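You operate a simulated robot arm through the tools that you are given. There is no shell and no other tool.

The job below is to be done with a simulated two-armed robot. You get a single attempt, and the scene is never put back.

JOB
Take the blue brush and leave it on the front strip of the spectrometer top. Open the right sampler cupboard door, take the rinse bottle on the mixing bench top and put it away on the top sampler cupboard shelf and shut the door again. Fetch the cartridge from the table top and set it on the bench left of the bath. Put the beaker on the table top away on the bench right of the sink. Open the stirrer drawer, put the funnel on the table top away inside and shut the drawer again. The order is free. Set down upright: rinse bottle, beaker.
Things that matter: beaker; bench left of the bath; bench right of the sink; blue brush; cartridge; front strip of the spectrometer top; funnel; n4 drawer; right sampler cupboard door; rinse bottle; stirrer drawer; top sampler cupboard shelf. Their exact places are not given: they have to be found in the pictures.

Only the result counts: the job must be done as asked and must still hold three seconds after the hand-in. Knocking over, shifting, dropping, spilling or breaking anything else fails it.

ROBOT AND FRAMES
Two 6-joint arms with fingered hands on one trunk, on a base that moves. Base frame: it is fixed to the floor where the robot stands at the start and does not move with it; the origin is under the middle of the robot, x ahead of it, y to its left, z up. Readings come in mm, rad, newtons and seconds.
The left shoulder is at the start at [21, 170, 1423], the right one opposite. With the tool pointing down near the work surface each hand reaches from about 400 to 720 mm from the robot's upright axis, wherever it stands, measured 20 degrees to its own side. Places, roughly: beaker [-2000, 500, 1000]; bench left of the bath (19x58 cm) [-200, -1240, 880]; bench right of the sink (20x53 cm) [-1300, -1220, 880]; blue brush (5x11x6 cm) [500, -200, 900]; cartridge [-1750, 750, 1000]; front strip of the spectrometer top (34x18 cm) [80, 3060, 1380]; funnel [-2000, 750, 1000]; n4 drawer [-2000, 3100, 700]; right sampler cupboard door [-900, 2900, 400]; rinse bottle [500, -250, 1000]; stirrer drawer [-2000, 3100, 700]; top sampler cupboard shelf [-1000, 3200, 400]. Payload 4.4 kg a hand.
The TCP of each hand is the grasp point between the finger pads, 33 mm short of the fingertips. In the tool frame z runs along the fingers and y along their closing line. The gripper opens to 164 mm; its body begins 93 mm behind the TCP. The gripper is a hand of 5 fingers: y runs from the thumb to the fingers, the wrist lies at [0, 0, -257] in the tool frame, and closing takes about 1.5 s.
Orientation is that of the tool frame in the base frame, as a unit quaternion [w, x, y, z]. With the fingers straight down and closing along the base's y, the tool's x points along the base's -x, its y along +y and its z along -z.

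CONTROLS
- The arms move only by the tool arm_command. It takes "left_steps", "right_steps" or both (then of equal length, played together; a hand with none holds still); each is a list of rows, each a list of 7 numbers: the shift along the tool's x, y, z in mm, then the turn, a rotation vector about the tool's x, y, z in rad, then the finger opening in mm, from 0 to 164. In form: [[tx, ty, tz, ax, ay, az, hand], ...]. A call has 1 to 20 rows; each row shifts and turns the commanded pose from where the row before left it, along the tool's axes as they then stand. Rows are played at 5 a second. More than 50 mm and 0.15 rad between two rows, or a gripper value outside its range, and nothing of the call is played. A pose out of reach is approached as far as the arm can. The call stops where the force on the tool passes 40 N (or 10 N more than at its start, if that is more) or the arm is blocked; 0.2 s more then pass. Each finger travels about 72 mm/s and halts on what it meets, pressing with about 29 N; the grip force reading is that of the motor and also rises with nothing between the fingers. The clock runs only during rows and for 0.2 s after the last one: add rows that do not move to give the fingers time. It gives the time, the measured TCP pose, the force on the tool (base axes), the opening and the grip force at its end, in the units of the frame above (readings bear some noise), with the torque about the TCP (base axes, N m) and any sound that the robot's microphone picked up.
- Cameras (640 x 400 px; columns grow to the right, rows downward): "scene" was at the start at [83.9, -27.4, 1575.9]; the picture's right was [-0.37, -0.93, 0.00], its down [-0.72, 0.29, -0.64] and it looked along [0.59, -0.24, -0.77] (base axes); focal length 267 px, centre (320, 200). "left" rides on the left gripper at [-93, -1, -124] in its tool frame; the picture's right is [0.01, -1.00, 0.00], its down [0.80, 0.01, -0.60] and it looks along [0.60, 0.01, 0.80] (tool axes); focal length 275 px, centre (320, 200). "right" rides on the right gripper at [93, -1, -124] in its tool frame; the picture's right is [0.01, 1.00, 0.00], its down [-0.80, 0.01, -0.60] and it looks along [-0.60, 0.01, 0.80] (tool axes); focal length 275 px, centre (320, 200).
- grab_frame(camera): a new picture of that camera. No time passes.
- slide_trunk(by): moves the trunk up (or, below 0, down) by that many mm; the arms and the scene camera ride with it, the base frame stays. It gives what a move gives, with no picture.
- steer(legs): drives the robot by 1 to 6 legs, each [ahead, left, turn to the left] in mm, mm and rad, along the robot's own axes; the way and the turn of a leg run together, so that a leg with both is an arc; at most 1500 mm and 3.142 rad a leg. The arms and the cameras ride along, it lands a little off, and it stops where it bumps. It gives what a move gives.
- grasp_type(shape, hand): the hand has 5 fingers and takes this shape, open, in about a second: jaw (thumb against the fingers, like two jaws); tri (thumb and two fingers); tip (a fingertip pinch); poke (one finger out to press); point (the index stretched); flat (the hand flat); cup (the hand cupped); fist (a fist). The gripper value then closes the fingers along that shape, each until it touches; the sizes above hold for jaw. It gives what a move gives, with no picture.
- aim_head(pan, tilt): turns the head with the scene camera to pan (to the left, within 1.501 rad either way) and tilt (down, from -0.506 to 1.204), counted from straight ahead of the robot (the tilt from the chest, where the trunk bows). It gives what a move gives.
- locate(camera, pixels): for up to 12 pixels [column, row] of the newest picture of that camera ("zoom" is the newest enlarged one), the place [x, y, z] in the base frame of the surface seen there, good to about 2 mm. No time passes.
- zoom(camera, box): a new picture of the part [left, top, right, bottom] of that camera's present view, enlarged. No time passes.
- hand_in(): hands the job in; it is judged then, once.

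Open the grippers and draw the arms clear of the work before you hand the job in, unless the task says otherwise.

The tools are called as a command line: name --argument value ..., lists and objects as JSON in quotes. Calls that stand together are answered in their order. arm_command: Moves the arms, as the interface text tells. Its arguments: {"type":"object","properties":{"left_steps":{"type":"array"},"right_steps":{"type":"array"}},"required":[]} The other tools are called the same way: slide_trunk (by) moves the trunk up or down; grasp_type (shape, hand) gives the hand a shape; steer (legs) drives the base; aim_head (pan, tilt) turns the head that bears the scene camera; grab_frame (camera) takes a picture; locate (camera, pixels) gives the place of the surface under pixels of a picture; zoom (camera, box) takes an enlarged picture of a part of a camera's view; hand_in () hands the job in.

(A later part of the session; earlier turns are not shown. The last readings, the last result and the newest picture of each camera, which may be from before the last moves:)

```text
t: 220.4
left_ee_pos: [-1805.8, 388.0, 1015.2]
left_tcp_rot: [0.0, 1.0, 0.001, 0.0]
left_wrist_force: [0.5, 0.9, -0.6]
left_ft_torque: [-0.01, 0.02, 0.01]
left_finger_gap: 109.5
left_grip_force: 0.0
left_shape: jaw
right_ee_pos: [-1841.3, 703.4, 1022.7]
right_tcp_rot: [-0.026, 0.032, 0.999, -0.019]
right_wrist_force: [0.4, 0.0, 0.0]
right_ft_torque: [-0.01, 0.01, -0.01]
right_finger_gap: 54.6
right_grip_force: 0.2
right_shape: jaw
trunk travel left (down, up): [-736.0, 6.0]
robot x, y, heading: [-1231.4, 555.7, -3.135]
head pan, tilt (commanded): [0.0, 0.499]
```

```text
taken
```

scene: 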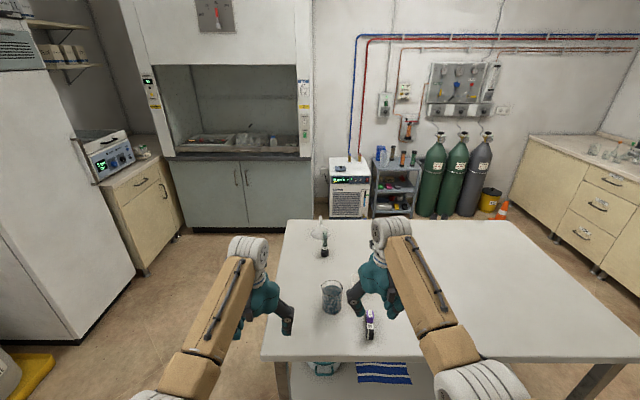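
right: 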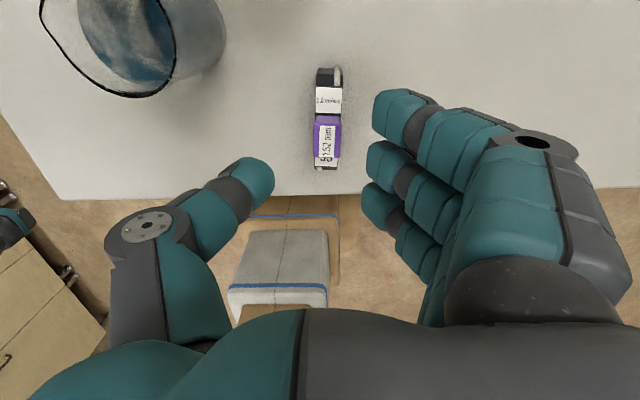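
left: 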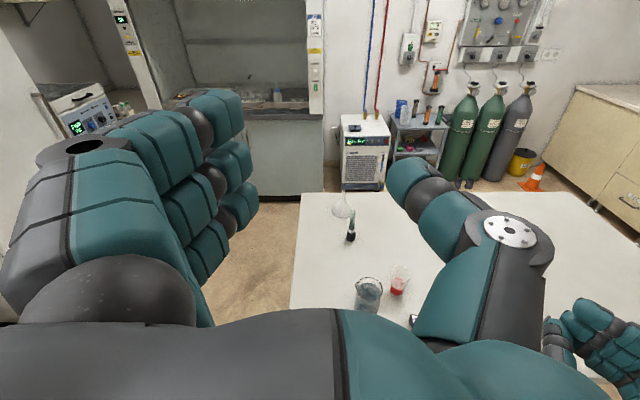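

Cartridge is aligned in the view (327,120). I correct the slight tilt of the hand, shift 4 mm right and lower to z≈930.

arm_command --right_steps '[[0, 4, 10, -0.04, -0.051, 0, 54], [0, 0, 27, 0, 0, 0, 54], [0, 0, 27, 0, 0, 0, 54], [0, 0, 27, 0, 0, 0, 54], [0, 0, 0, 0, 0, 0, 54]]'

grab_frame --camera "right"

```text
t: 221.6
left_ee_pos: [-1806.1, 387.2, 1014.6]
left_tcp_rot: [0.001, 1.0, 0.001, 0.0]
left_wrist_force: [0.4, 0.2, -0.2]
left_ft_torque: [-0.03, -0.04, -0.02]
left_finger_gap: 109.3
left_grip_force: 0.1
left_shape: jaw
right_ee_pos: [-1842.7, 709.6, 931.7]
right_tcp_rot: [0.001, 0.032, 0.999, 0.001]
right_wrist_force: [0.0, -0.3, 0.0]
right_ft_torque: [-0.01, -0.01, -0.02]
right_finger_gap: 54.6
right_grip_force: 0.1
right_shape: jaw
trunk travel left (down, up): [-736.0, 6.0]
robot x, y, heading: [-1229.6, 550.8, -3.137]
head pan, tilt (commanded): [0.0, 0.499]
```

```text
taken
```

right: 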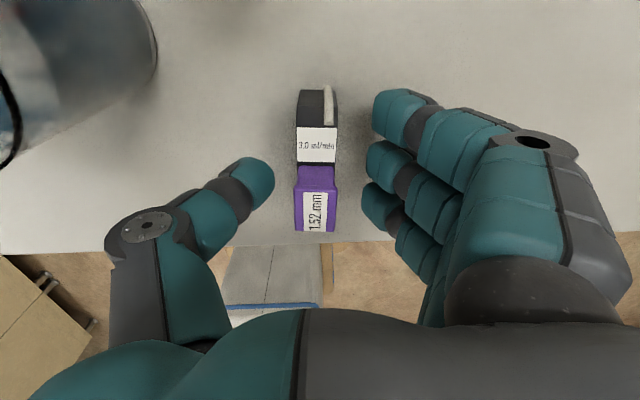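

The cartridge lies centered between the fingers. I close the right hand.

arm_command --right_steps '[[0, 0, 0, 0, 0, 0, 40], [0, 0, 0, 0, 0, 0, 20], [0, 0, 0, 0, 0, 0, 0], [0, 0, 0, 0, 0, 0, 0], [0, 0, 0, 0, 0, 0, 0], [0, 0, 0, 0, 0, 0, 0]]'

grab_frame --camera "right"

```text
t: 223.0
left_ee_pos: [-1807.0, 387.9, 1014.7]
left_tcp_rot: [0.0, 1.0, 0.002, 0.0]
left_wrist_force: [0.0, -0.1, 0.6]
left_ft_torque: [0.02, -0.01, -0.01]
left_finger_gap: 109.4
left_grip_force: 0.1
left_shape: jaw
right_ee_pos: [-1842.4, 708.6, 932.0]
right_tcp_rot: [0.0, 0.033, 0.999, 0.001]
right_wrist_force: [0.6, 0.2, -0.4]
right_ft_torque: [0.01, -0.01, 0.0]
right_finger_gap: 16.5
right_grip_force: 28.5
right_shape: jaw
trunk travel left (down, up): [-736.0, 6.0]
robot x, y, heading: [-1228.1, 554.7, -3.135]
head pan, tilt (commanded): [0.0, 0.499]
```

```text
taken
```

right: 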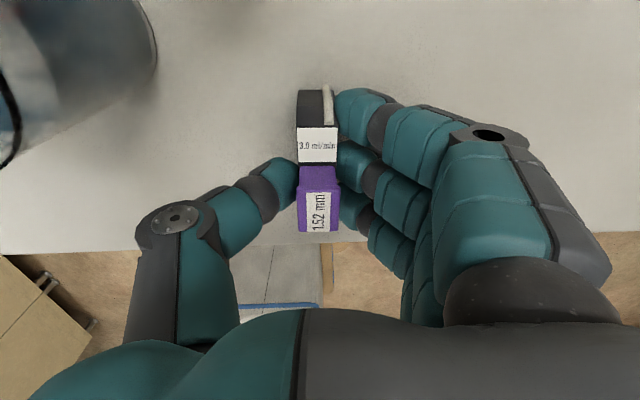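

Held (gap 16.5). I lift it 115 mm.

arm_command --right_steps '[[0, 0, -20, 0, 0, 0, 0], [0, 0, -45, 0, 0, 0, 0], [0, 0, -45, 0, 0, 0, 0], [0, 0, 0, 0, 0, 0, 0]]'

grab_frame --camera "scene"

grab_frame --camera "right"

```text
t: 224.0
left_ee_pos: [-1807.4, 388.1, 1014.5]
left_tcp_rot: [0.0, 1.0, 0.001, 0.0]
left_wrist_force: [0.1, 0.3, 0.1]
left_ft_torque: [-0.02, -0.02, -0.03]
left_finger_gap: 109.2
left_grip_force: 0.1
left_shape: jaw
right_ee_pos: [-1842.6, 710.1, 1044.1]
right_tcp_rot: [0.001, 0.033, 0.999, 0.001]
right_wrist_force: [-0.2, 0.3, -0.3]
right_ft_torque: [0.0, -0.03, -0.01]
right_finger_gap: 16.9
right_grip_force: 29.1
right_shape: jaw
trunk travel left (down, up): [-736.0, 6.0]
robot x, y, heading: [-1232.6, 554.5, -3.135]
head pan, tilt (commanded): [0.0, 0.499]
```

```text
taken
```

scene: 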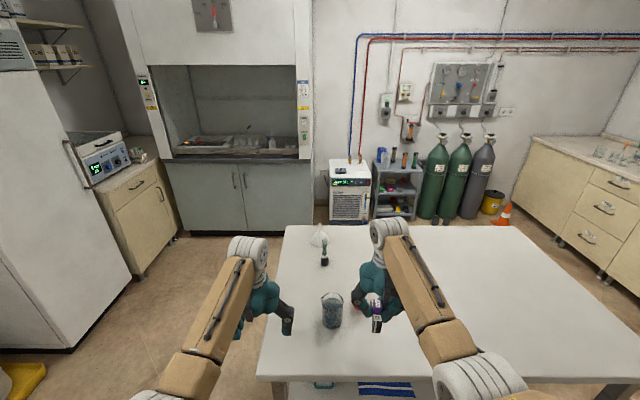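

```text
taken
```

right: 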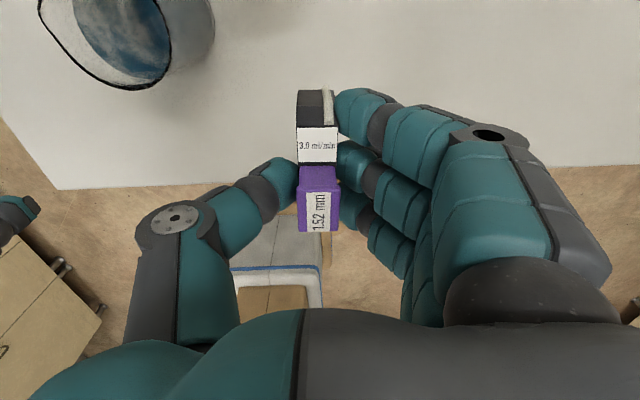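

Cartridge is up. Now the left hand: raise 65 mm, open to 104, and drive right 204 / ahead 116 so it hovers over the beaker.

arm_command --left_steps '[[0, 0, -35, 0, 0, 0, 104], [0, 0, -33, 0, 0, 0, 104], [0, 0, 0, 0, 0, 0, 104]]'

steer --legs '[[0, -204, 0], [112, 0, -0.005]]'

grab_frame --camera "left"

grab_frame --camera "scene"

```text
t: 224.8
left_ee_pos: [-1807.0, 387.1, 1083.7]
left_tcp_rot: [-0.001, 1.0, 0.002, 0.0]
left_wrist_force: [0.5, -0.6, 0.7]
left_ft_torque: [0.01, 0.03, -0.01]
left_finger_gap: 104.6
left_grip_force: 0.1
left_shape: jaw
right_ee_pos: [-1842.9, 711.2, 1043.9]
right_tcp_rot: [0.001, 0.034, 0.999, 0.001]
right_wrist_force: [-0.4, 0.5, -0.7]
right_ft_torque: [-0.01, -0.03, 0.03]
right_finger_gap: 16.6
right_grip_force: 28.1
right_shape: jaw
trunk travel left (down, up): [-736.0, 6.0]
robot x, y, heading: [-1233.3, 556.1, -3.137]
head pan, tilt (commanded): [0.0, 0.499]
```

```text
t: 227.2
left_ee_pos: [-1920.6, 593.4, 1083.4]
left_tcp_rot: [0.0, 1.0, -0.001, 0.0]
left_wrist_force: [-0.3, 0.3, -0.3]
left_ft_torque: [0.02, -0.02, 0.01]
left_finger_gap: 104.6
left_grip_force: 0.0
left_shape: jaw
right_ee_pos: [-1955.5, 917.7, 1044.5]
right_tcp_rot: [0.001, 0.035, 0.999, 0.001]
right_wrist_force: [0.1, 0.0, -0.8]
right_ft_torque: [-0.01, -0.06, -0.02]
right_finger_gap: 16.6
right_grip_force: 29.3
right_shape: jaw
trunk travel left (down, up): [-736.0, 6.0]
robot x, y, heading: [-1344.1, 756.8, -3.144]
head pan, tilt (commanded): [0.0, 0.499]
```

```text
taken
```

left: 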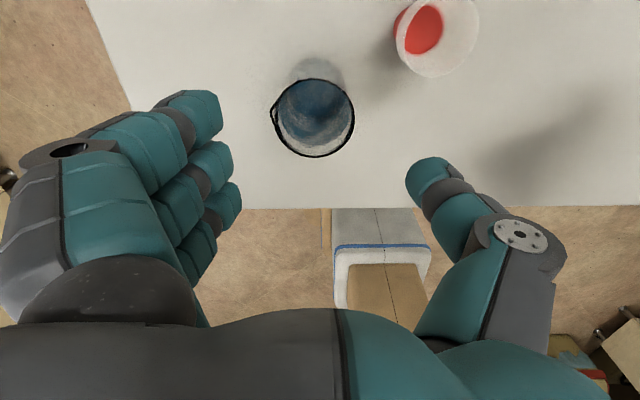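

```text
taken
```

scene: 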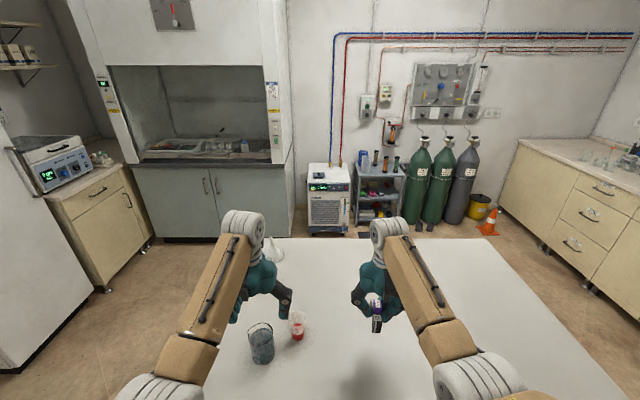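

The beaker is under the left hand (rim centre about 315,117). I measure its rim and the funnel from above.

locate --camera "left" --pixels '[[354, 118], [280, 100], [315, 157], [315, 79], [290, 145], [400, 50], [478, 20], [435, 75], [420, 30]]'

```text
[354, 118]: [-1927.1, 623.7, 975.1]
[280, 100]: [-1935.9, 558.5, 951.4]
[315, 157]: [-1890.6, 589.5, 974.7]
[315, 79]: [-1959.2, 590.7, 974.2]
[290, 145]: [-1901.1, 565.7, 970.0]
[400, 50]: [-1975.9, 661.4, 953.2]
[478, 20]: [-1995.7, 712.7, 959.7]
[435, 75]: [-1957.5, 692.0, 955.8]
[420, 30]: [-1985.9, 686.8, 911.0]
```

Beaker centre is (-1925,590). I correct by a few mm and lower to z≈931 with fingers open at 104 around it.

arm_command --left_steps '[[-4.4, 3.4, 30, 0, 0, 0, 104], [0, 0, 40, 0, 0, 0, 104], [0, 0, 30, 0, 0, 0, 104], [0, 0, 0, 0, 0, 0, 104]]'

grab_frame --camera "left"

```text
t: 228.2
left_ee_pos: [-1925.2, 592.4, 982.5]
left_tcp_rot: [0.0, 1.0, -0.001, 0.001]
left_wrist_force: [-0.4, -0.9, -0.2]
left_ft_torque: [-0.01, 0.03, 0.05]
left_finger_gap: 104.5
left_grip_force: 0.1
left_shape: jaw
right_ee_pos: [-1955.3, 918.2, 1044.0]
right_tcp_rot: [0.002, 0.035, 0.999, 0.001]
right_wrist_force: [-0.8, -0.4, -1.0]
right_ft_torque: [-0.02, -0.05, 0.01]
right_finger_gap: 16.4
right_grip_force: 28.5
right_shape: jaw
trunk travel left (down, up): [-736.0, 6.0]
robot x, y, heading: [-1343.6, 757.8, -3.145]
head pan, tilt (commanded): [0.0, 0.499]
```

```text
taken
```

left: 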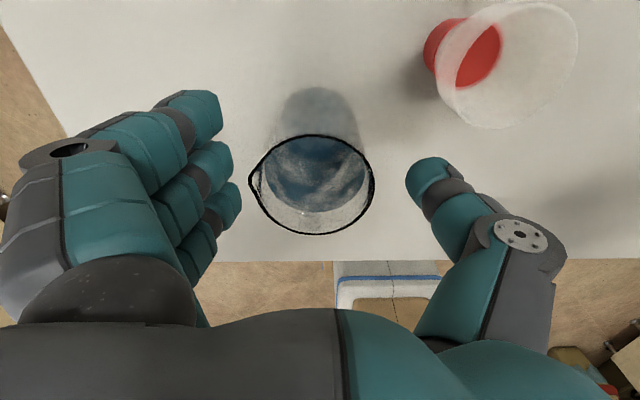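

Slightly off to the finger side; I shift the hand 4 mm that way and lower the last 52 mm.

arm_command --left_steps '[[0, 4, 0, 0, 0, 0, 104], [0, 0, 18, 0, 0, 0, 104], [0, 0, 18, 0, 0, 0, 104], [0, 0, 16, 0, 0, 0, 104], [0, 0, 0, 0, 0, 0, 104]]'

grab_frame --camera "left"

```text
t: 229.4
left_ee_pos: [-1922.7, 586.2, 930.1]
left_tcp_rot: [0.0, 1.0, 0.0, 0.0]
left_wrist_force: [-0.3, 1.1, 0.7]
left_ft_torque: [0.02, -0.02, 0.03]
left_finger_gap: 104.7
left_grip_force: 0.1
left_shape: jaw
right_ee_pos: [-1955.3, 917.6, 1043.9]
right_tcp_rot: [0.001, 0.036, 0.999, 0.001]
right_wrist_force: [-0.4, -0.1, -1.0]
right_ft_torque: [0.0, 0.01, 0.04]
right_finger_gap: 16.7
right_grip_force: 29.1
right_shape: jaw
trunk travel left (down, up): [-736.0, 6.0]
robot x, y, heading: [-1345.1, 757.7, -3.14]
head pan, tilt (commanded): [0.0, 0.499]
```

```text
taken
```

left: 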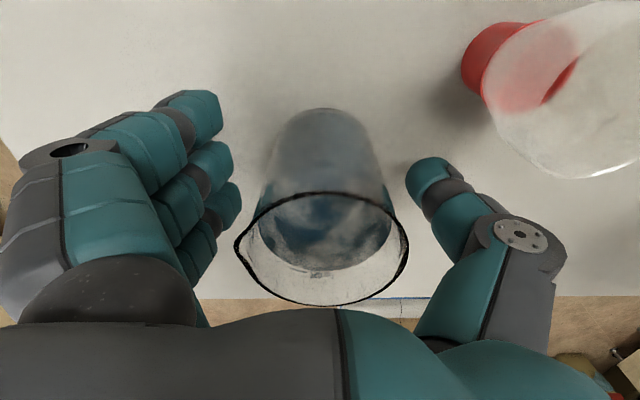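

The beaker is between thumb and fingers. I close gradually.

arm_command --left_steps '[[0, 0, 0, 0, 0, 0, 96], [0, 0, 0, 0, 0, 0, 90], [0, 0, 0, 0, 0, 0, 84], [0, 0, 0, 0, 0, 0, 78], [0, 0, 0, 0, 0, 0, 72], [0, 0, 0, 0, 0, 0, 64], [0, 0, 0, 0, 0, 0, 50], [0, 0, 0, 0, 0, 0, 30], [0, 0, 0, 0, 0, 0, 30], [0, 0, 0, 0, 0, 0, 30]]'

grab_frame --camera "left"

```text
t: 231.6
left_ee_pos: [-1924.3, 586.5, 930.9]
left_tcp_rot: [0.0, 1.0, -0.001, 0.0]
left_wrist_force: [0.1, 0.5, 0.3]
left_ft_torque: [0.04, 0.06, 0.0]
left_finger_gap: 56.5
left_grip_force: 29.4
left_shape: jaw
right_ee_pos: [-1955.2, 918.6, 1044.8]
right_tcp_rot: [0.001, 0.034, 0.999, 0.002]
right_wrist_force: [0.1, -0.7, -0.3]
right_ft_torque: [-0.02, -0.01, -0.01]
right_finger_gap: 16.4
right_grip_force: 28.9
right_shape: jaw
trunk travel left (down, up): [-736.0, 6.0]
robot x, y, heading: [-1345.7, 756.3, -3.145]
head pan, tilt (commanded): [0.0, 0.499]
```

```text
taken
```

left: 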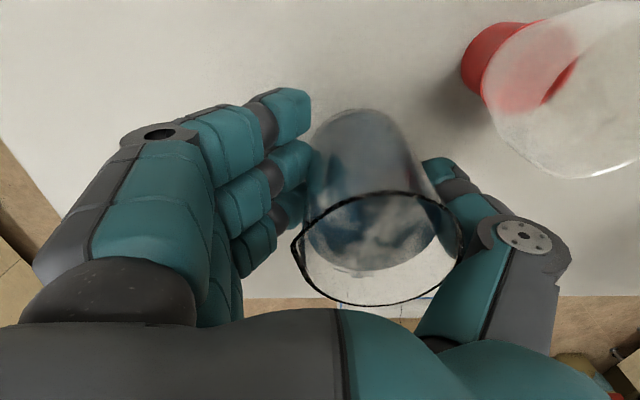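

The fingers pushed the beaker toward the thumb as they closed. I check its position and uprightness.

locate --camera "left" --pixels '[[375, 192], [380, 303], [292, 240], [462, 235], [330, 215], [440, 205], [500, 110], [480, 90]]'

zoom --camera "scene" --box '[210, 240, 330, 370]'

```text
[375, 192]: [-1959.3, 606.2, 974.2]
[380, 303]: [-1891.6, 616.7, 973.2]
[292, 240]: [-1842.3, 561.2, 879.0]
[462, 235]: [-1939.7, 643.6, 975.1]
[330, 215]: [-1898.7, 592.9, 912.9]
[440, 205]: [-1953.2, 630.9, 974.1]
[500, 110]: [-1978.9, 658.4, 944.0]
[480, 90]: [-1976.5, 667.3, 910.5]
```

```text
3.08 times, centred on (270, 305) of scene
```

zoom: 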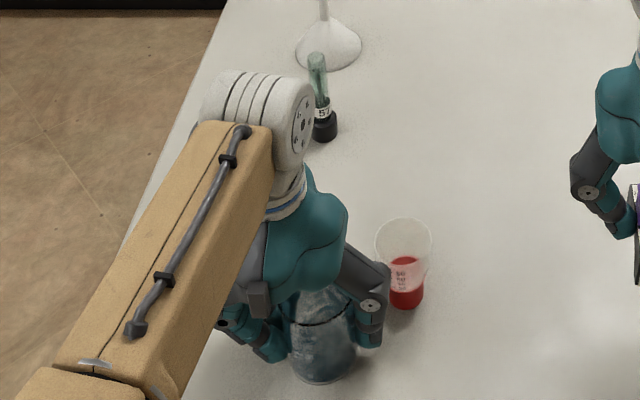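

The beaker (centre now ≈(-1925,611)) is upright, gripped. I lift 15 mm slowly and check that it comes along level.

arm_command --left_steps '[[0, 0, -5, 0, 0, 0, 20], [0, 0, -5, 0, 0, 0, 20], [0, 0, -5, 0, 0, 0, 20], [0, 0, 0, 0, 0, 0, 20]]'

grab_frame --camera "left"

zoom --camera "scene" --box '[210, 240, 330, 370]'

```text
t: 232.6
left_ee_pos: [-1924.0, 588.1, 944.0]
left_tcp_rot: [0.0, 1.0, -0.001, 0.0]
left_wrist_force: [0.3, -0.3, -1.7]
left_ft_torque: [-0.03, -0.02, -0.04]
left_finger_gap: 56.7
left_grip_force: 29.5
left_shape: jaw
right_ee_pos: [-1954.5, 919.8, 1044.9]
right_tcp_rot: [0.001, 0.034, 0.999, 0.001]
right_wrist_force: [0.3, 1.1, -0.6]
right_ft_torque: [0.01, 0.02, 0.0]
right_finger_gap: 16.6
right_grip_force: 29.2
right_shape: jaw
trunk travel left (down, up): [-736.0, 6.0]
robot x, y, heading: [-1342.9, 757.3, -3.142]
head pan, tilt (commanded): [0.0, 0.499]
```

```text
taken
```

left: 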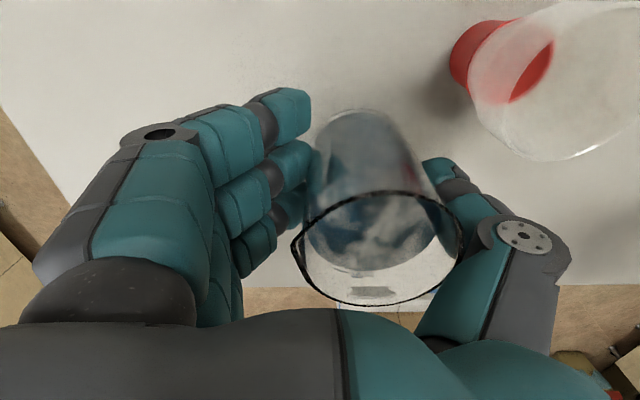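

```text
3.08 times, centred on (270, 305) of scene
```

zoom: 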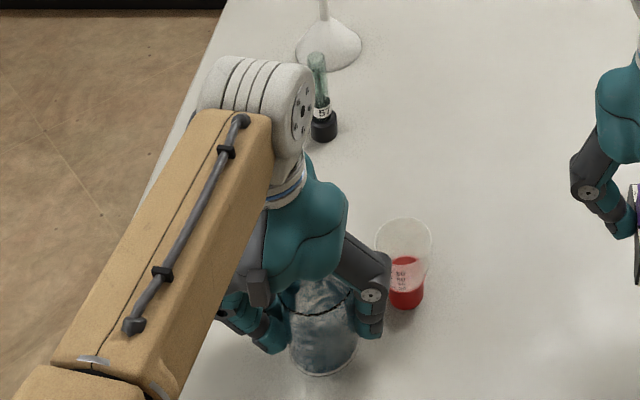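

The beaker follows level with the hand. I lift it on to about z 1055 at moderate speed.

arm_command --left_steps '[[0, 0, -8, 0, 0, 0, 20], [0, 0, -12, 0, 0, 0, 20], [0, 0, -14, 0, 0, 0, 20], [0, 0, -14, 0, 0, 0, 20], [0, 0, -14, 0, 0, 0, 20], [0, 0, -14, 0, 0, 0, 20], [0, 0, -14, 0, 0, 0, 20], [0, 0, -12, 0, 0, 0, 20], [0, 0, -8, 0, 0, 0, 20]]'

grab_frame --camera "left"

```text
t: 234.6
left_ee_pos: [-1923.5, 586.0, 1054.2]
left_tcp_rot: [0.001, 1.0, -0.001, -0.001]
left_wrist_force: [0.2, 0.6, -1.1]
left_ft_torque: [-0.02, 0.01, 0.01]
left_finger_gap: 56.5
left_grip_force: 28.8
left_shape: jaw
right_ee_pos: [-1954.9, 917.5, 1044.5]
right_tcp_rot: [0.001, 0.034, 0.999, 0.001]
right_wrist_force: [0.4, -0.2, -0.4]
right_ft_torque: [0.02, 0.0, 0.0]
right_finger_gap: 16.6
right_grip_force: 29.6
right_shape: jaw
trunk travel left (down, up): [-736.0, 6.0]
robot x, y, heading: [-1342.6, 753.3, -3.144]
head pan, tilt (commanded): [0.0, 0.499]
```

```text
taken
```

left: 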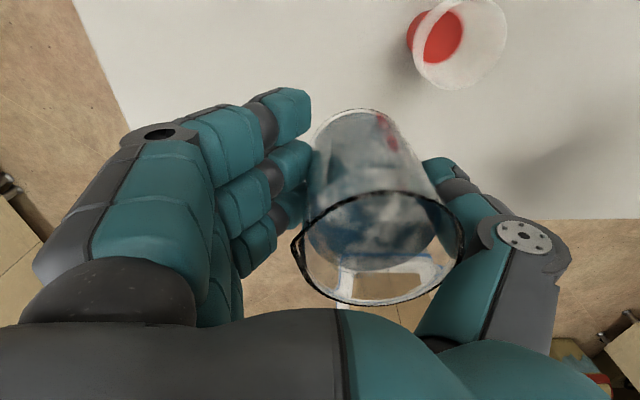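

Both are held. I back off from the table 500 mm, then turn left 90° to face the sink bench.

steer --legs '[[-500, 0, 0]]'

steer --legs '[[0, 0, 0.8], [0, 0, 0.771]]'

grab_frame --camera "scene"

grab_frame --camera "left"

```text
t: 237.5
left_ee_pos: [-1423.7, 595.8, 1054.6]
left_tcp_rot: [0.0, 1.0, -0.013, 0.0]
left_wrist_force: [-0.2, 0.2, -0.6]
left_ft_torque: [-0.02, -0.01, 0.04]
left_finger_gap: 56.8
left_grip_force: 29.2
left_shape: jaw
right_ee_pos: [-1447.3, 927.5, 1044.7]
right_tcp_rot: [0.001, 0.048, 0.999, 0.001]
right_wrist_force: [1.3, -0.1, -0.4]
right_ft_torque: [0.02, -0.01, -0.02]
right_finger_gap: 16.8
right_grip_force: 28.9
right_shape: jaw
trunk travel left (down, up): [-736.0, 6.0]
robot x, y, heading: [-840.3, 753.2, 3.117]
head pan, tilt (commanded): [0.0, 0.499]
```

```text
t: 242.1
left_ee_pos: [-672.2, 170.7, 1054.9]
left_tcp_rot: [0.001, 0.708, 0.707, 0.0]
left_wrist_force: [0.0, -0.8, -0.7]
left_ft_torque: [-0.02, -0.03, 0.03]
left_finger_gap: 56.8
left_grip_force: 29.1
left_shape: jaw
right_ee_pos: [-1003.4, 140.4, 1044.6]
right_tcp_rot: [0.0, -0.681, 0.733, 0.002]
right_wrist_force: [0.3, -0.1, -0.1]
right_ft_torque: [-0.02, 0.02, 0.0]
right_finger_gap: 16.4
right_grip_force: 29.3
right_shape: jaw
trunk travel left (down, up): [-736.0, 6.0]
robot x, y, heading: [-841.4, 755.6, -1.568]
head pan, tilt (commanded): [0.0, 0.499]
```

```text
taken
```

scene: 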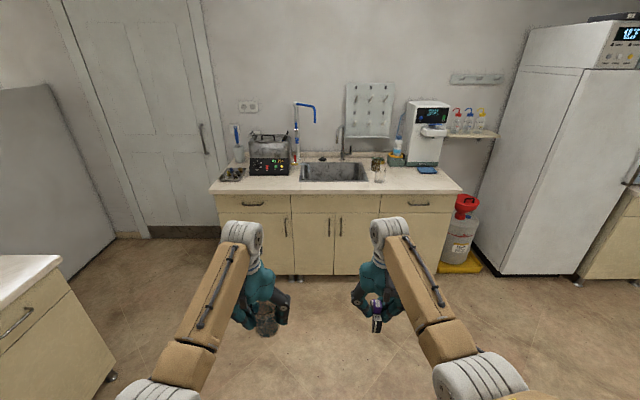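

```text
taken
```

left: 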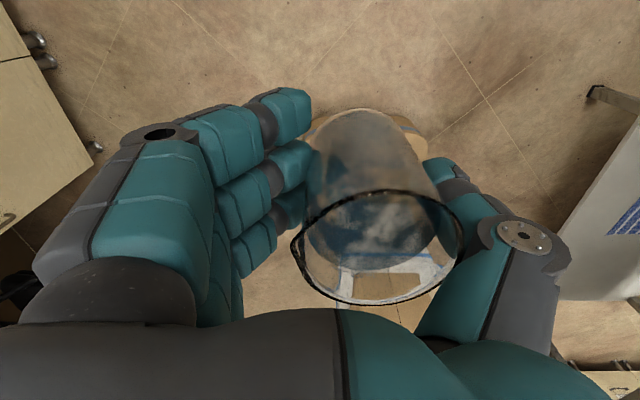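

I zoom on the bench: left of the bath and right of the sink.

zoom --camera "scene" --box '[330, 110, 480, 210]'

zoom --camera "scene" --box '[200, 110, 350, 210]'

locate --camera "scene" --pixels '[[365, 175], [400, 185], [410, 178], [380, 175], [377, 165], [397, 160], [430, 190], [455, 188], [427, 170], [215, 190], [232, 175], [250, 190]]'

```text
4.00 times, centred on (405, 160) of scene
```

zoom: 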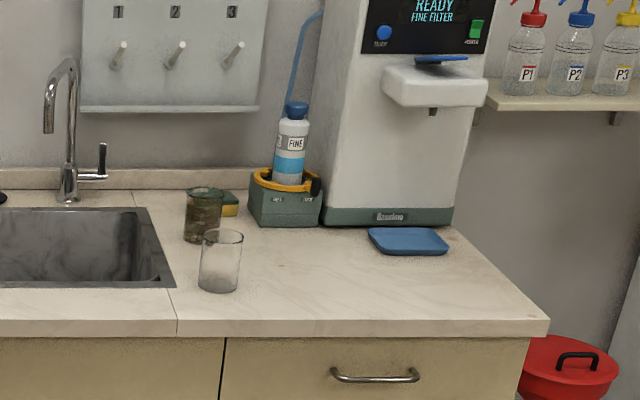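

```text
4.00 times, centred on (275, 160) of scene
```

zoom: 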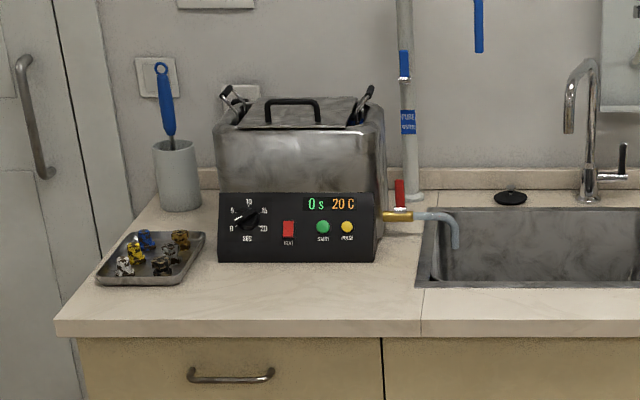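

```text
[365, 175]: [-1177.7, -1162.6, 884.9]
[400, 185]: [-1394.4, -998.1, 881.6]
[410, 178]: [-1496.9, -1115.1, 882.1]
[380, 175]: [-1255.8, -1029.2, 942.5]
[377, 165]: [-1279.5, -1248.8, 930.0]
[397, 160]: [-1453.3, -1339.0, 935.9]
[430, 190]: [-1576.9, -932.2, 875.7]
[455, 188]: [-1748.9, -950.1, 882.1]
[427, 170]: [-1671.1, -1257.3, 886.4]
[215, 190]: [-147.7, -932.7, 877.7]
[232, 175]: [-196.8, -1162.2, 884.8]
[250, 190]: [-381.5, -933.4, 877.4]
```

Left of the bath stand a tray and a brush cup; right of the sink an empty glass, a jar and sponge. I go first to the bath side with the cartridge: drive ahead 850 mm, then left.

steer --legs '[[900, 0, 0], [0, 700, 0]]'

aim_head --pan -0.1 --tilt 0.65

grab_frame --camera "scene"

```text
t: 250.2
left_ee_pos: [55.6, -682.6, 1053.5]
left_tcp_rot: [0.0, 0.696, 0.718, 0.0]
left_wrist_force: [-0.3, -0.4, -1.1]
left_ft_torque: [0.0, 0.05, -0.01]
left_finger_gap: 56.9
left_grip_force: 29.1
left_shape: jaw
right_ee_pos: [-275.0, -723.6, 1043.9]
right_tcp_rot: [0.0, -0.693, 0.721, 0.001]
right_wrist_force: [0.5, -0.1, -0.3]
right_ft_torque: [0.01, 0.03, 0.0]
right_finger_gap: 16.8
right_grip_force: 28.6
right_shape: jaw
trunk travel left (down, up): [-736.0, 6.0]
robot x, y, heading: [-134.3, -107.9, -1.54]
head pan, tilt (commanded): [0.0, 0.499]
```

```text
t: 250.9
left_ee_pos: [55.8, -681.1, 1055.0]
left_tcp_rot: [0.0, 0.696, 0.718, -0.001]
left_wrist_force: [-0.2, -1.0, -0.4]
left_ft_torque: [-0.01, -0.03, -0.02]
left_finger_gap: 56.7
left_grip_force: 29.2
left_shape: jaw
right_ee_pos: [-275.6, -722.0, 1043.8]
right_tcp_rot: [0.0, -0.694, 0.72, 0.001]
right_wrist_force: [0.2, 0.4, -0.9]
right_ft_torque: [-0.01, 0.01, 0.0]
right_finger_gap: 16.8
right_grip_force: 28.9
right_shape: jaw
trunk travel left (down, up): [-736.0, 6.0]
robot x, y, heading: [-134.2, -107.4, -1.539]
head pan, tilt (commanded): [-0.099, 0.649]
```

```text
taken
```

scene: 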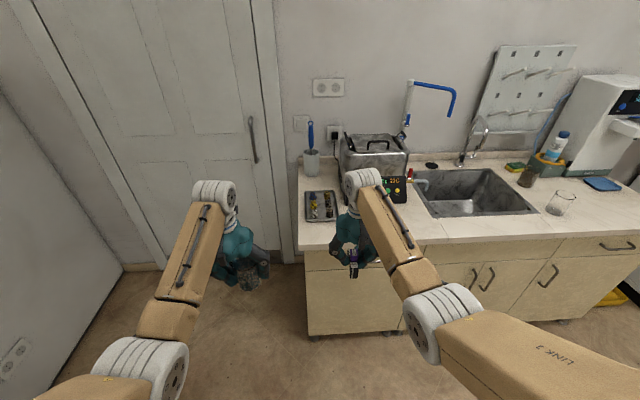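

I zoom on the area left of the bath and measure tray, cup, bath and edges.

zoom --camera "scene" --box '[290, 110, 420, 260]'

locate --camera "scene" --pixels '[[300, 249], [305, 220], [308, 192], [333, 193], [337, 220], [312, 180], [318, 170], [325, 230], [300, 185], [345, 180], [340, 200], [405, 180]]'

```text
2.67 times, centred on (355, 185) of scene
```

zoom: 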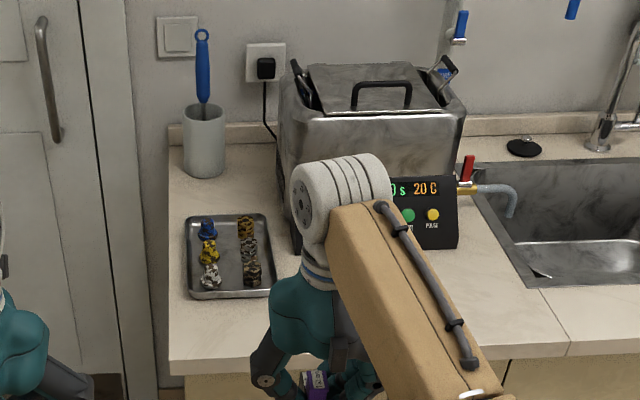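

```text
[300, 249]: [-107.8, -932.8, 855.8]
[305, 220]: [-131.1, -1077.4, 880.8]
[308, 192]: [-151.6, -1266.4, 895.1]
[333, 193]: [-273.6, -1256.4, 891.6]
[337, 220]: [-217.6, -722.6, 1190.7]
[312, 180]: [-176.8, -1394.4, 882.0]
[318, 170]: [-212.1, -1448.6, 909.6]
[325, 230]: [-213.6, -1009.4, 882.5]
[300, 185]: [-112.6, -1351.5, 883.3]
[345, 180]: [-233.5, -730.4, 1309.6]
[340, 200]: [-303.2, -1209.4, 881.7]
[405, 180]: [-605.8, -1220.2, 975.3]
```

Free area in front of the tray: x -105…-295, y -935…-1075. I bring the cartridge over (-205,-1008).

steer --legs '[[287, 61, 0]]'

grab_frame --camera "right"

grab_frame --camera "scene"

```text
t: 252.9
left_ee_pos: [125.4, -973.4, 1053.5]
left_tcp_rot: [0.0, 0.697, 0.717, 0.0]
left_wrist_force: [-0.2, -1.4, -1.5]
left_ft_torque: [0.02, -0.03, 0.02]
left_finger_gap: 56.7
left_grip_force: 28.6
left_shape: jaw
right_ee_pos: [-204.6, -1015.0, 1043.4]
right_tcp_rot: [0.0, -0.692, 0.722, 0.001]
right_wrist_force: [0.5, -0.8, -0.4]
right_ft_torque: [0.04, 0.01, 0.01]
right_finger_gap: 16.6
right_grip_force: 29.1
right_shape: jaw
trunk travel left (down, up): [-736.0, 6.0]
robot x, y, heading: [-64.0, -396.6, -1.542]
head pan, tilt (commanded): [-0.099, 0.649]
```

```text
taken
```

right: 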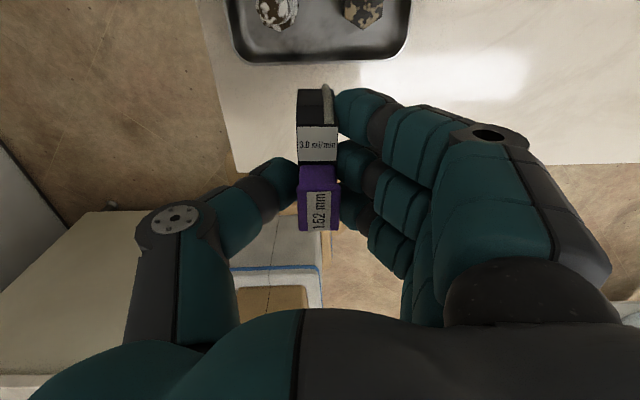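

```text
taken
```

scene: 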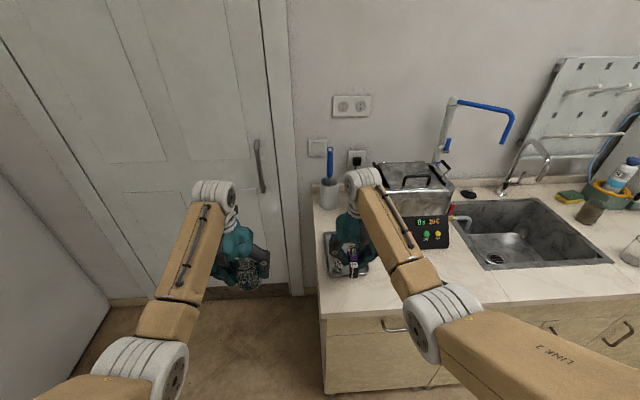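

I check the bench edge, end, and tray edge positions in the right picture.

locate --camera "right" --pixels '[[320, 63], [270, 62], [400, 58], [260, 120], [232, 100], [500, 150], [500, 165], [430, 90], [222, 60]]'

```text
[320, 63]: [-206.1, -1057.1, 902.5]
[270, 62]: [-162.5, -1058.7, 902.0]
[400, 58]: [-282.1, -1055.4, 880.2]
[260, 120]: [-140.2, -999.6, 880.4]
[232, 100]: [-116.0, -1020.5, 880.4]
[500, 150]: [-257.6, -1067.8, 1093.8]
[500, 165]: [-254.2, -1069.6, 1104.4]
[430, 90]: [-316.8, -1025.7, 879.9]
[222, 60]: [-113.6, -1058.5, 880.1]
```

The tray's near edge is at y≈-1057; I shift the hand back 17 mm and lower to about 8 mm above rest.

arm_command --right_steps '[[-17, 0, 0, 0, 0, 0, 0], [0, 0, 35, 0, 0, 0, 0], [0, 0, 35, 0, 0, 0, 0], [0, 0, 33, 0, 0, 0, 0], [0, 0, 0, 0, 0, 0, 0]]'

grab_frame --camera "right"

zoom --camera "scene" --box '[310, 200, 400, 300]'

```text
t: 254.1
left_ee_pos: [124.8, -973.4, 1054.2]
left_tcp_rot: [0.0, 0.697, 0.717, 0.0]
left_wrist_force: [-0.2, 0.7, -0.4]
left_ft_torque: [-0.04, -0.02, -0.01]
left_finger_gap: 56.8
left_grip_force: 28.1
left_shape: jaw
right_ee_pos: [-202.5, -997.5, 940.3]
right_tcp_rot: [0.001, -0.693, 0.721, 0.002]
right_wrist_force: [-0.3, 0.5, -0.3]
right_ft_torque: [0.0, 0.01, 0.01]
right_finger_gap: 16.7
right_grip_force: 28.8
right_shape: jaw
trunk travel left (down, up): [-736.0, 6.0]
robot x, y, heading: [-59.4, -400.8, -1.542]
head pan, tilt (commanded): [-0.099, 0.649]
```

```text
taken
```

right: 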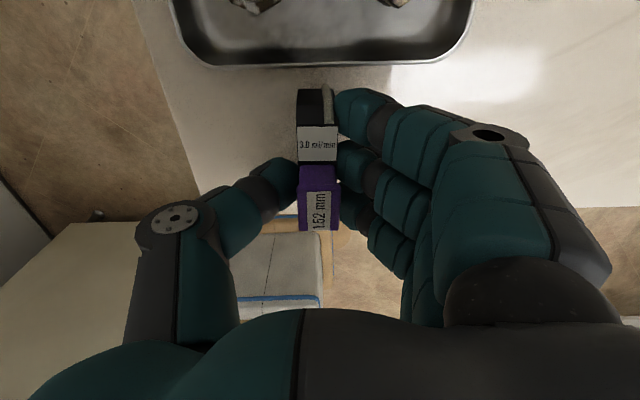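

```text
4.00 times, centred on (355, 250) of scene
```

zoom: 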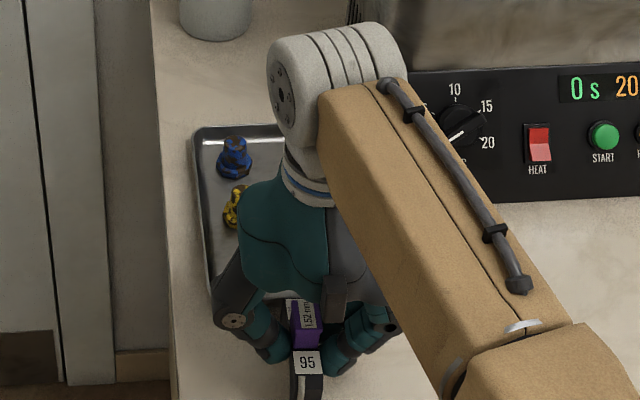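

The gap to the tray is fine. I lower the last 8 mm in small steps.

arm_command --right_steps '[[0, 0, 3, 0, 0, 0, 0], [0, 0, 2.5, 0, 0, 0, 0], [0, 0, 1.5, 0, 0, 0, 0], [0, 0, 0, 0, 0, 0, 0]]'

locate --camera "right" --pixels '[[318, 142], [318, 190]]'

```text
t: 255.1
left_ee_pos: [125.2, -972.5, 1055.0]
left_tcp_rot: [0.0, 0.698, 0.716, 0.0]
left_wrist_force: [0.9, -0.6, -0.7]
left_ft_torque: [-0.03, -0.02, 0.02]
left_finger_gap: 56.8
left_grip_force: 29.2
left_shape: jaw
right_ee_pos: [-202.8, -995.8, 935.1]
right_tcp_rot: [0.001, -0.693, 0.721, 0.001]
right_wrist_force: [-0.4, 0.7, -1.3]
right_ft_torque: [0.0, 0.03, 0.01]
right_finger_gap: 16.7
right_grip_force: 29.0
right_shape: jaw
trunk travel left (down, up): [-736.0, 6.0]
robot x, y, heading: [-62.6, -396.3, -1.536]
head pan, tilt (commanded): [-0.099, 0.649]
```

```text
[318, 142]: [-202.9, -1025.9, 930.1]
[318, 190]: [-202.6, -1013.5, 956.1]
```

About 2 mm remain. I lower 1 mm steps and watch the force.

arm_command --right_steps '[[0, 0, 1, 0, 0, 0, 0], [0, 0, 1, 0, 0, 0, 0], [0, 0, 0, 0, 0, 0, 0]]'

grab_frame --camera "right"

locate --camera "right" --pixels '[[318, 142], [318, 190]]'

```text
t: 255.9
left_ee_pos: [125.3, -972.4, 1054.6]
left_tcp_rot: [-0.001, 0.697, 0.717, 0.0]
left_wrist_force: [0.4, 0.5, -1.3]
left_ft_torque: [-0.03, -0.02, 0.01]
left_finger_gap: 56.3
left_grip_force: 28.6
left_shape: jaw
right_ee_pos: [-204.2, -996.2, 932.8]
right_tcp_rot: [0.0, -0.693, 0.721, 0.001]
right_wrist_force: [0.2, 1.2, 0.2]
right_ft_torque: [-0.02, -0.03, -0.01]
right_finger_gap: 16.3
right_grip_force: 28.9
right_shape: jaw
trunk travel left (down, up): [-736.0, 6.0]
robot x, y, heading: [-63.6, -396.6, -1.542]
head pan, tilt (commanded): [-0.099, 0.649]
```

```text
taken
```

right: 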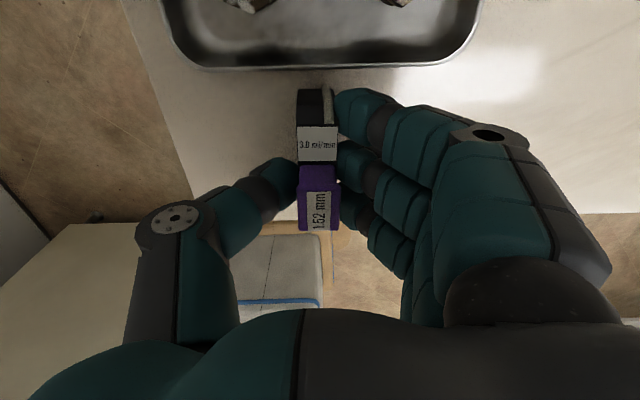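

```text
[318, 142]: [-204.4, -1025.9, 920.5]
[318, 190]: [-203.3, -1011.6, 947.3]
```

It reads the same heights as when it rested on the table. One more millimetre, then I open the hand.

arm_command --right_steps '[[0, 0, 1, 0, 0, 0, 0], [0, 0, 0, 0, 0, 0, 0]]'

arm_command --right_steps '[[0, 0, 0, 0, 0, 0, 22], [0, 0, 0, 0, 0, 0, 30], [0, 0, 0, 0, 0, 0, 40], [0, 0, 0, 0, 0, 0, 50], [0, 0, 0, 0, 0, 0, 54], [0, 0, 0, 0, 0, 0, 54]]'

grab_frame --camera "right"

```text
t: 256.5
left_ee_pos: [125.3, -972.0, 1054.5]
left_tcp_rot: [0.0, 0.697, 0.717, 0.0]
left_wrist_force: [0.3, 0.6, -1.0]
left_ft_torque: [0.0, -0.03, 0.02]
left_finger_gap: 56.4
left_grip_force: 29.3
left_shape: jaw
right_ee_pos: [-204.4, -996.0, 931.8]
right_tcp_rot: [-0.001, -0.693, 0.721, 0.0]
right_wrist_force: [0.4, 0.4, 9.0]
right_ft_torque: [0.03, 0.06, -0.01]
right_finger_gap: 16.6
right_grip_force: 29.0
right_shape: jaw
trunk travel left (down, up): [-736.0, 6.0]
robot x, y, heading: [-63.4, -400.4, -1.534]
head pan, tilt (commanded): [-0.099, 0.649]
```

```text
t: 257.9
left_ee_pos: [126.3, -973.2, 1056.0]
left_tcp_rot: [0.0, 0.698, 0.716, 0.0]
left_wrist_force: [0.1, 0.1, -1.4]
left_ft_torque: [0.02, -0.03, -0.02]
left_finger_gap: 56.7
left_grip_force: 29.2
left_shape: jaw
right_ee_pos: [-203.5, -996.0, 930.6]
right_tcp_rot: [-0.001, -0.692, 0.722, 0.0]
right_wrist_force: [-0.7, -0.3, -0.6]
right_ft_torque: [0.01, -0.06, 0.02]
right_finger_gap: 53.3
right_grip_force: 0.0
right_shape: jaw
trunk travel left (down, up): [-736.0, 6.0]
robot x, y, heading: [-61.6, -398.8, -1.541]
head pan, tilt (commanded): [-0.099, 0.649]
```

```text
taken
```

right: 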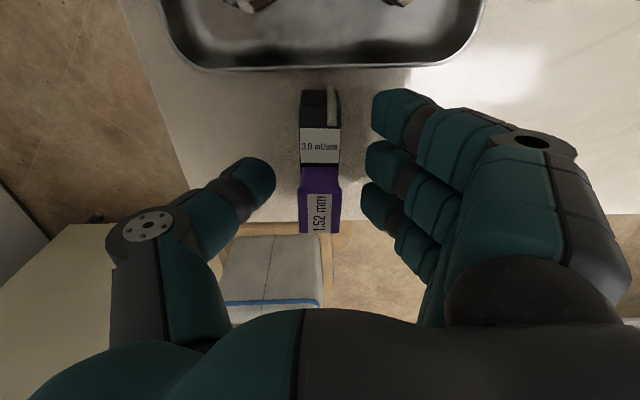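

Contact was felt (9 N) and the cartridge stands released on the bench. I lift the right hand 120 mm.

arm_command --right_steps '[[0, 0, -30, 0, 0, 0, 54], [0, 0, -45, 0, 0, 0, 54], [0, 0, -45, 0, 0, 0, 54], [0, 0, 0, 0, 0, 0, 54]]'

grab_frame --camera "right"

locate --camera "right" --pixels '[[318, 100], [325, 120], [325, 60], [335, 150]]'

```text
t: 258.9
left_ee_pos: [125.9, -972.3, 1054.2]
left_tcp_rot: [0.0, 0.697, 0.717, 0.0]
left_wrist_force: [-0.6, -0.9, -0.9]
left_ft_torque: [0.0, -0.04, 0.01]
left_finger_gap: 56.4
left_grip_force: 28.8
left_shape: jaw
right_ee_pos: [-203.5, -998.6, 1051.4]
right_tcp_rot: [0.0, -0.692, 0.722, 0.001]
right_wrist_force: [-0.5, -0.2, -0.7]
right_ft_torque: [0.0, 0.0, 0.0]
right_finger_gap: 53.4
right_grip_force: 0.1
right_shape: jaw
trunk travel left (down, up): [-736.0, 6.0]
robot x, y, heading: [-63.8, -395.1, -1.545]
head pan, tilt (commanded): [-0.099, 0.649]
```

```text
taken
```

right: 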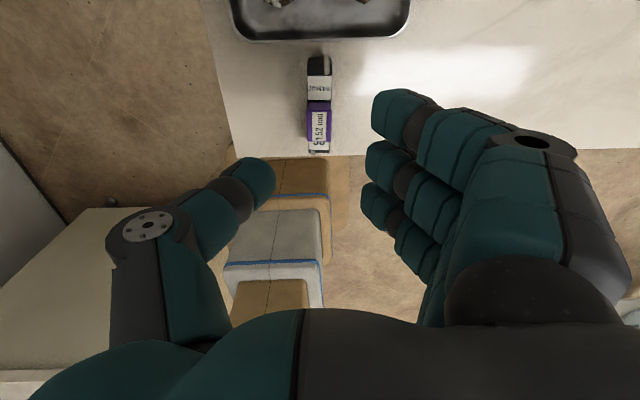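

```text
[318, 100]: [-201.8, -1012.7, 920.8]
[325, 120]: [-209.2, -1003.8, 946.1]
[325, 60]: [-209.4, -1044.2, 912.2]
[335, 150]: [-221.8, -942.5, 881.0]
```

The cartridge is in place (y -1045…-958). I back off 250 mm and turn the left hand 90° about the vertical so its fingers will later lie along y, away from the glass.

steer --legs '[[-250, 0, 0]]'

arm_command --left_steps '[[0, 0, 0, 0, 0, 0.1, 20], [0, 0, 0, 0, 0, 0.1, 20], [0, 0, 0, 0, 0, 0.1, 20], [0, 0, 0, 0, 0, 0.1, 20]]'

```text
t: 260.8
left_ee_pos: [116.3, -717.4, 1055.4]
left_tcp_rot: [0.001, 0.698, 0.716, 0.0]
left_wrist_force: [-0.1, 1.0, -0.1]
left_ft_torque: [-0.02, 0.0, 0.01]
left_finger_gap: 56.6
left_grip_force: 28.7
left_shape: jaw
right_ee_pos: [-214.2, -742.1, 1051.6]
right_tcp_rot: [0.0, -0.691, 0.723, 0.002]
right_wrist_force: [-0.1, -0.2, 0.5]
right_ft_torque: [-0.05, -0.01, -0.01]
right_finger_gap: 53.3
right_grip_force: 0.1
right_shape: jaw
trunk travel left (down, up): [-736.0, 6.0]
robot x, y, heading: [-68.2, -144.8, -1.546]
head pan, tilt (commanded): [-0.099, 0.649]
```

```text
t: 261.8
left_ee_pos: [116.3, -716.8, 1056.1]
left_tcp_rot: [0.0, 0.827, 0.562, 0.0]
left_wrist_force: [0.1, 0.0, -1.3]
left_ft_torque: [-0.01, -0.02, -0.01]
left_finger_gap: 56.3
left_grip_force: 29.2
left_shape: jaw
right_ee_pos: [-213.2, -741.5, 1051.3]
right_tcp_rot: [0.0, -0.691, 0.723, 0.001]
right_wrist_force: [0.1, 1.3, 0.2]
right_ft_torque: [0.0, 0.04, 0.01]
right_finger_gap: 53.2
right_grip_force: 0.1
right_shape: jaw
trunk travel left (down, up): [-736.0, 6.0]
robot x, y, heading: [-70.4, -144.0, -1.548]
head pan, tilt (commanded): [-0.099, 0.649]
```

The turn works. I continue it to 90°.

arm_command --left_steps '[[0, 0, 0, 0, 0, 0.1, 20], [0, 0, 0, 0, 0, 0.1, 20], [0, 0, 0, 0, 0, 0.1, 20], [0, 0, 0, 0, 0, 0.1, 20], [0, 0, 0, 0, 0, 0.1, 20], [0, 0, 0, 0, 0, 0.1, 20], [0, 0, 0, 0, 0, 0.1, 20], [0, 0, 0, 0, 0, 0.1, 20], [0, 0, 0, 0, 0, 0.1, 20], [0, 0, 0, 0, 0, 0.1, 20], [0, 0, 0, 0, 0, 0.1, 20], [0, 0, 0, 0, 0, 0.07, 20]]'

grab_frame --camera "left"

```text
t: 264.4
left_ee_pos: [116.8, -719.4, 1055.2]
left_tcp_rot: [0.001, 1.0, 0.011, 0.0]
left_wrist_force: [0.1, 0.7, -2.0]
left_ft_torque: [-0.02, 0.03, 0.01]
left_finger_gap: 56.5
left_grip_force: 28.7
left_shape: jaw
right_ee_pos: [-212.4, -741.9, 1050.8]
right_tcp_rot: [0.0, -0.691, 0.723, 0.001]
right_wrist_force: [-0.4, -0.5, 0.5]
right_ft_torque: [0.01, -0.02, 0.01]
right_finger_gap: 53.3
right_grip_force: 0.1
right_shape: jaw
trunk travel left (down, up): [-736.0, 6.0]
robot x, y, heading: [-69.1, -142.2, -1.544]
head pan, tilt (commanded): [-0.099, 0.649]
```

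```text
taken
```

left: 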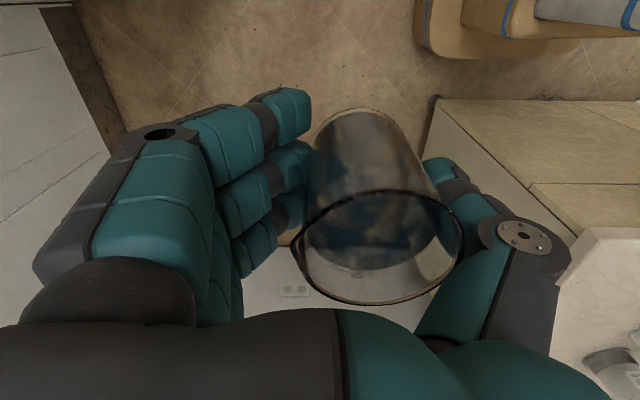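

The beaker hand is turned. Now I drive right 1000 mm along the bench and turn 0.55 rad right (so the free right hand stays in front of the dispenser), then look.

steer --legs '[[0, -1000, 0]]'

steer --legs '[[0, 0, -0.55]]'

aim_head --pan 0.2 --tilt 0.6

grab_frame --camera "scene"

```text
t: 269.5
left_ee_pos: [-878.0, -741.8, 1055.0]
left_tcp_rot: [0.0, 1.0, 0.009, 0.0]
left_wrist_force: [-0.5, -0.2, -0.2]
left_ft_torque: [-0.03, -0.02, 0.0]
left_finger_gap: 56.4
left_grip_force: 28.8
left_shape: jaw
right_ee_pos: [-1206.2, -764.0, 1050.8]
right_tcp_rot: [0.0, -0.688, 0.726, 0.001]
right_wrist_force: [0.1, -0.9, 0.2]
right_ft_torque: [0.01, -0.02, 0.01]
right_finger_gap: 53.2
right_grip_force: 0.1
right_shape: jaw
trunk travel left (down, up): [-736.0, 6.0]
robot x, y, heading: [-1056.4, -164.9, -1.554]
head pan, tilt (commanded): [-0.099, 0.649]
```

```text
t: 271.4
left_ee_pos: [-1201.6, -752.7, 1054.4]
left_tcp_rot: [0.0, 0.966, -0.26, 0.0]
left_wrist_force: [0.4, 0.1, -0.7]
left_ft_torque: [-0.02, 0.02, 0.01]
left_finger_gap: 56.4
left_grip_force: 29.1
left_shape: jaw
right_ee_pos: [-1495.1, -600.9, 1050.1]
right_tcp_rot: [0.002, -0.469, 0.883, 0.001]
right_wrist_force: [-0.4, -0.4, -0.3]
right_ft_torque: [-0.02, 0.04, 0.04]
right_finger_gap: 53.5
right_grip_force: 0.1
right_shape: jaw
trunk travel left (down, up): [-736.0, 6.0]
robot x, y, heading: [-1059.6, -168.3, -2.094]
head pan, tilt (commanded): [-0.099, 0.649]
```

```text
t: 272.2
left_ee_pos: [-1201.0, -752.7, 1055.6]
left_tcp_rot: [0.0, 0.965, -0.261, 0.0]
left_wrist_force: [-0.4, 0.0, -1.0]
left_ft_torque: [-0.04, 0.0, 0.01]
left_finger_gap: 56.7
left_grip_force: 29.2
left_shape: jaw
right_ee_pos: [-1494.6, -601.7, 1051.1]
right_tcp_rot: [0.0, -0.469, 0.883, 0.002]
right_wrist_force: [-0.8, -0.8, 0.7]
right_ft_torque: [-0.01, -0.03, 0.01]
right_finger_gap: 53.6
right_grip_force: 0.0
right_shape: jaw
trunk travel left (down, up): [-736.0, 6.0]
robot x, y, heading: [-1059.5, -165.9, -2.09]
head pan, tilt (commanded): [0.201, 0.6]
```

```text
taken
```

scene: 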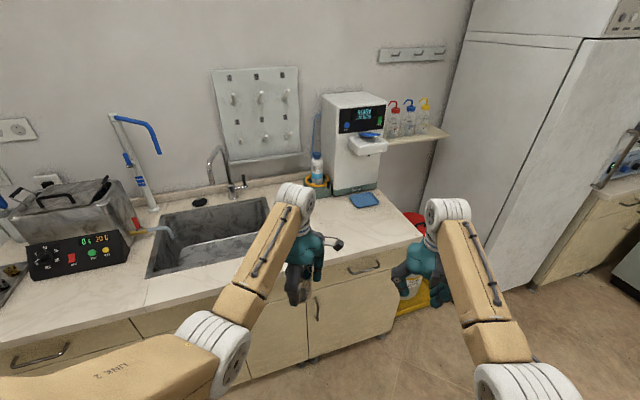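

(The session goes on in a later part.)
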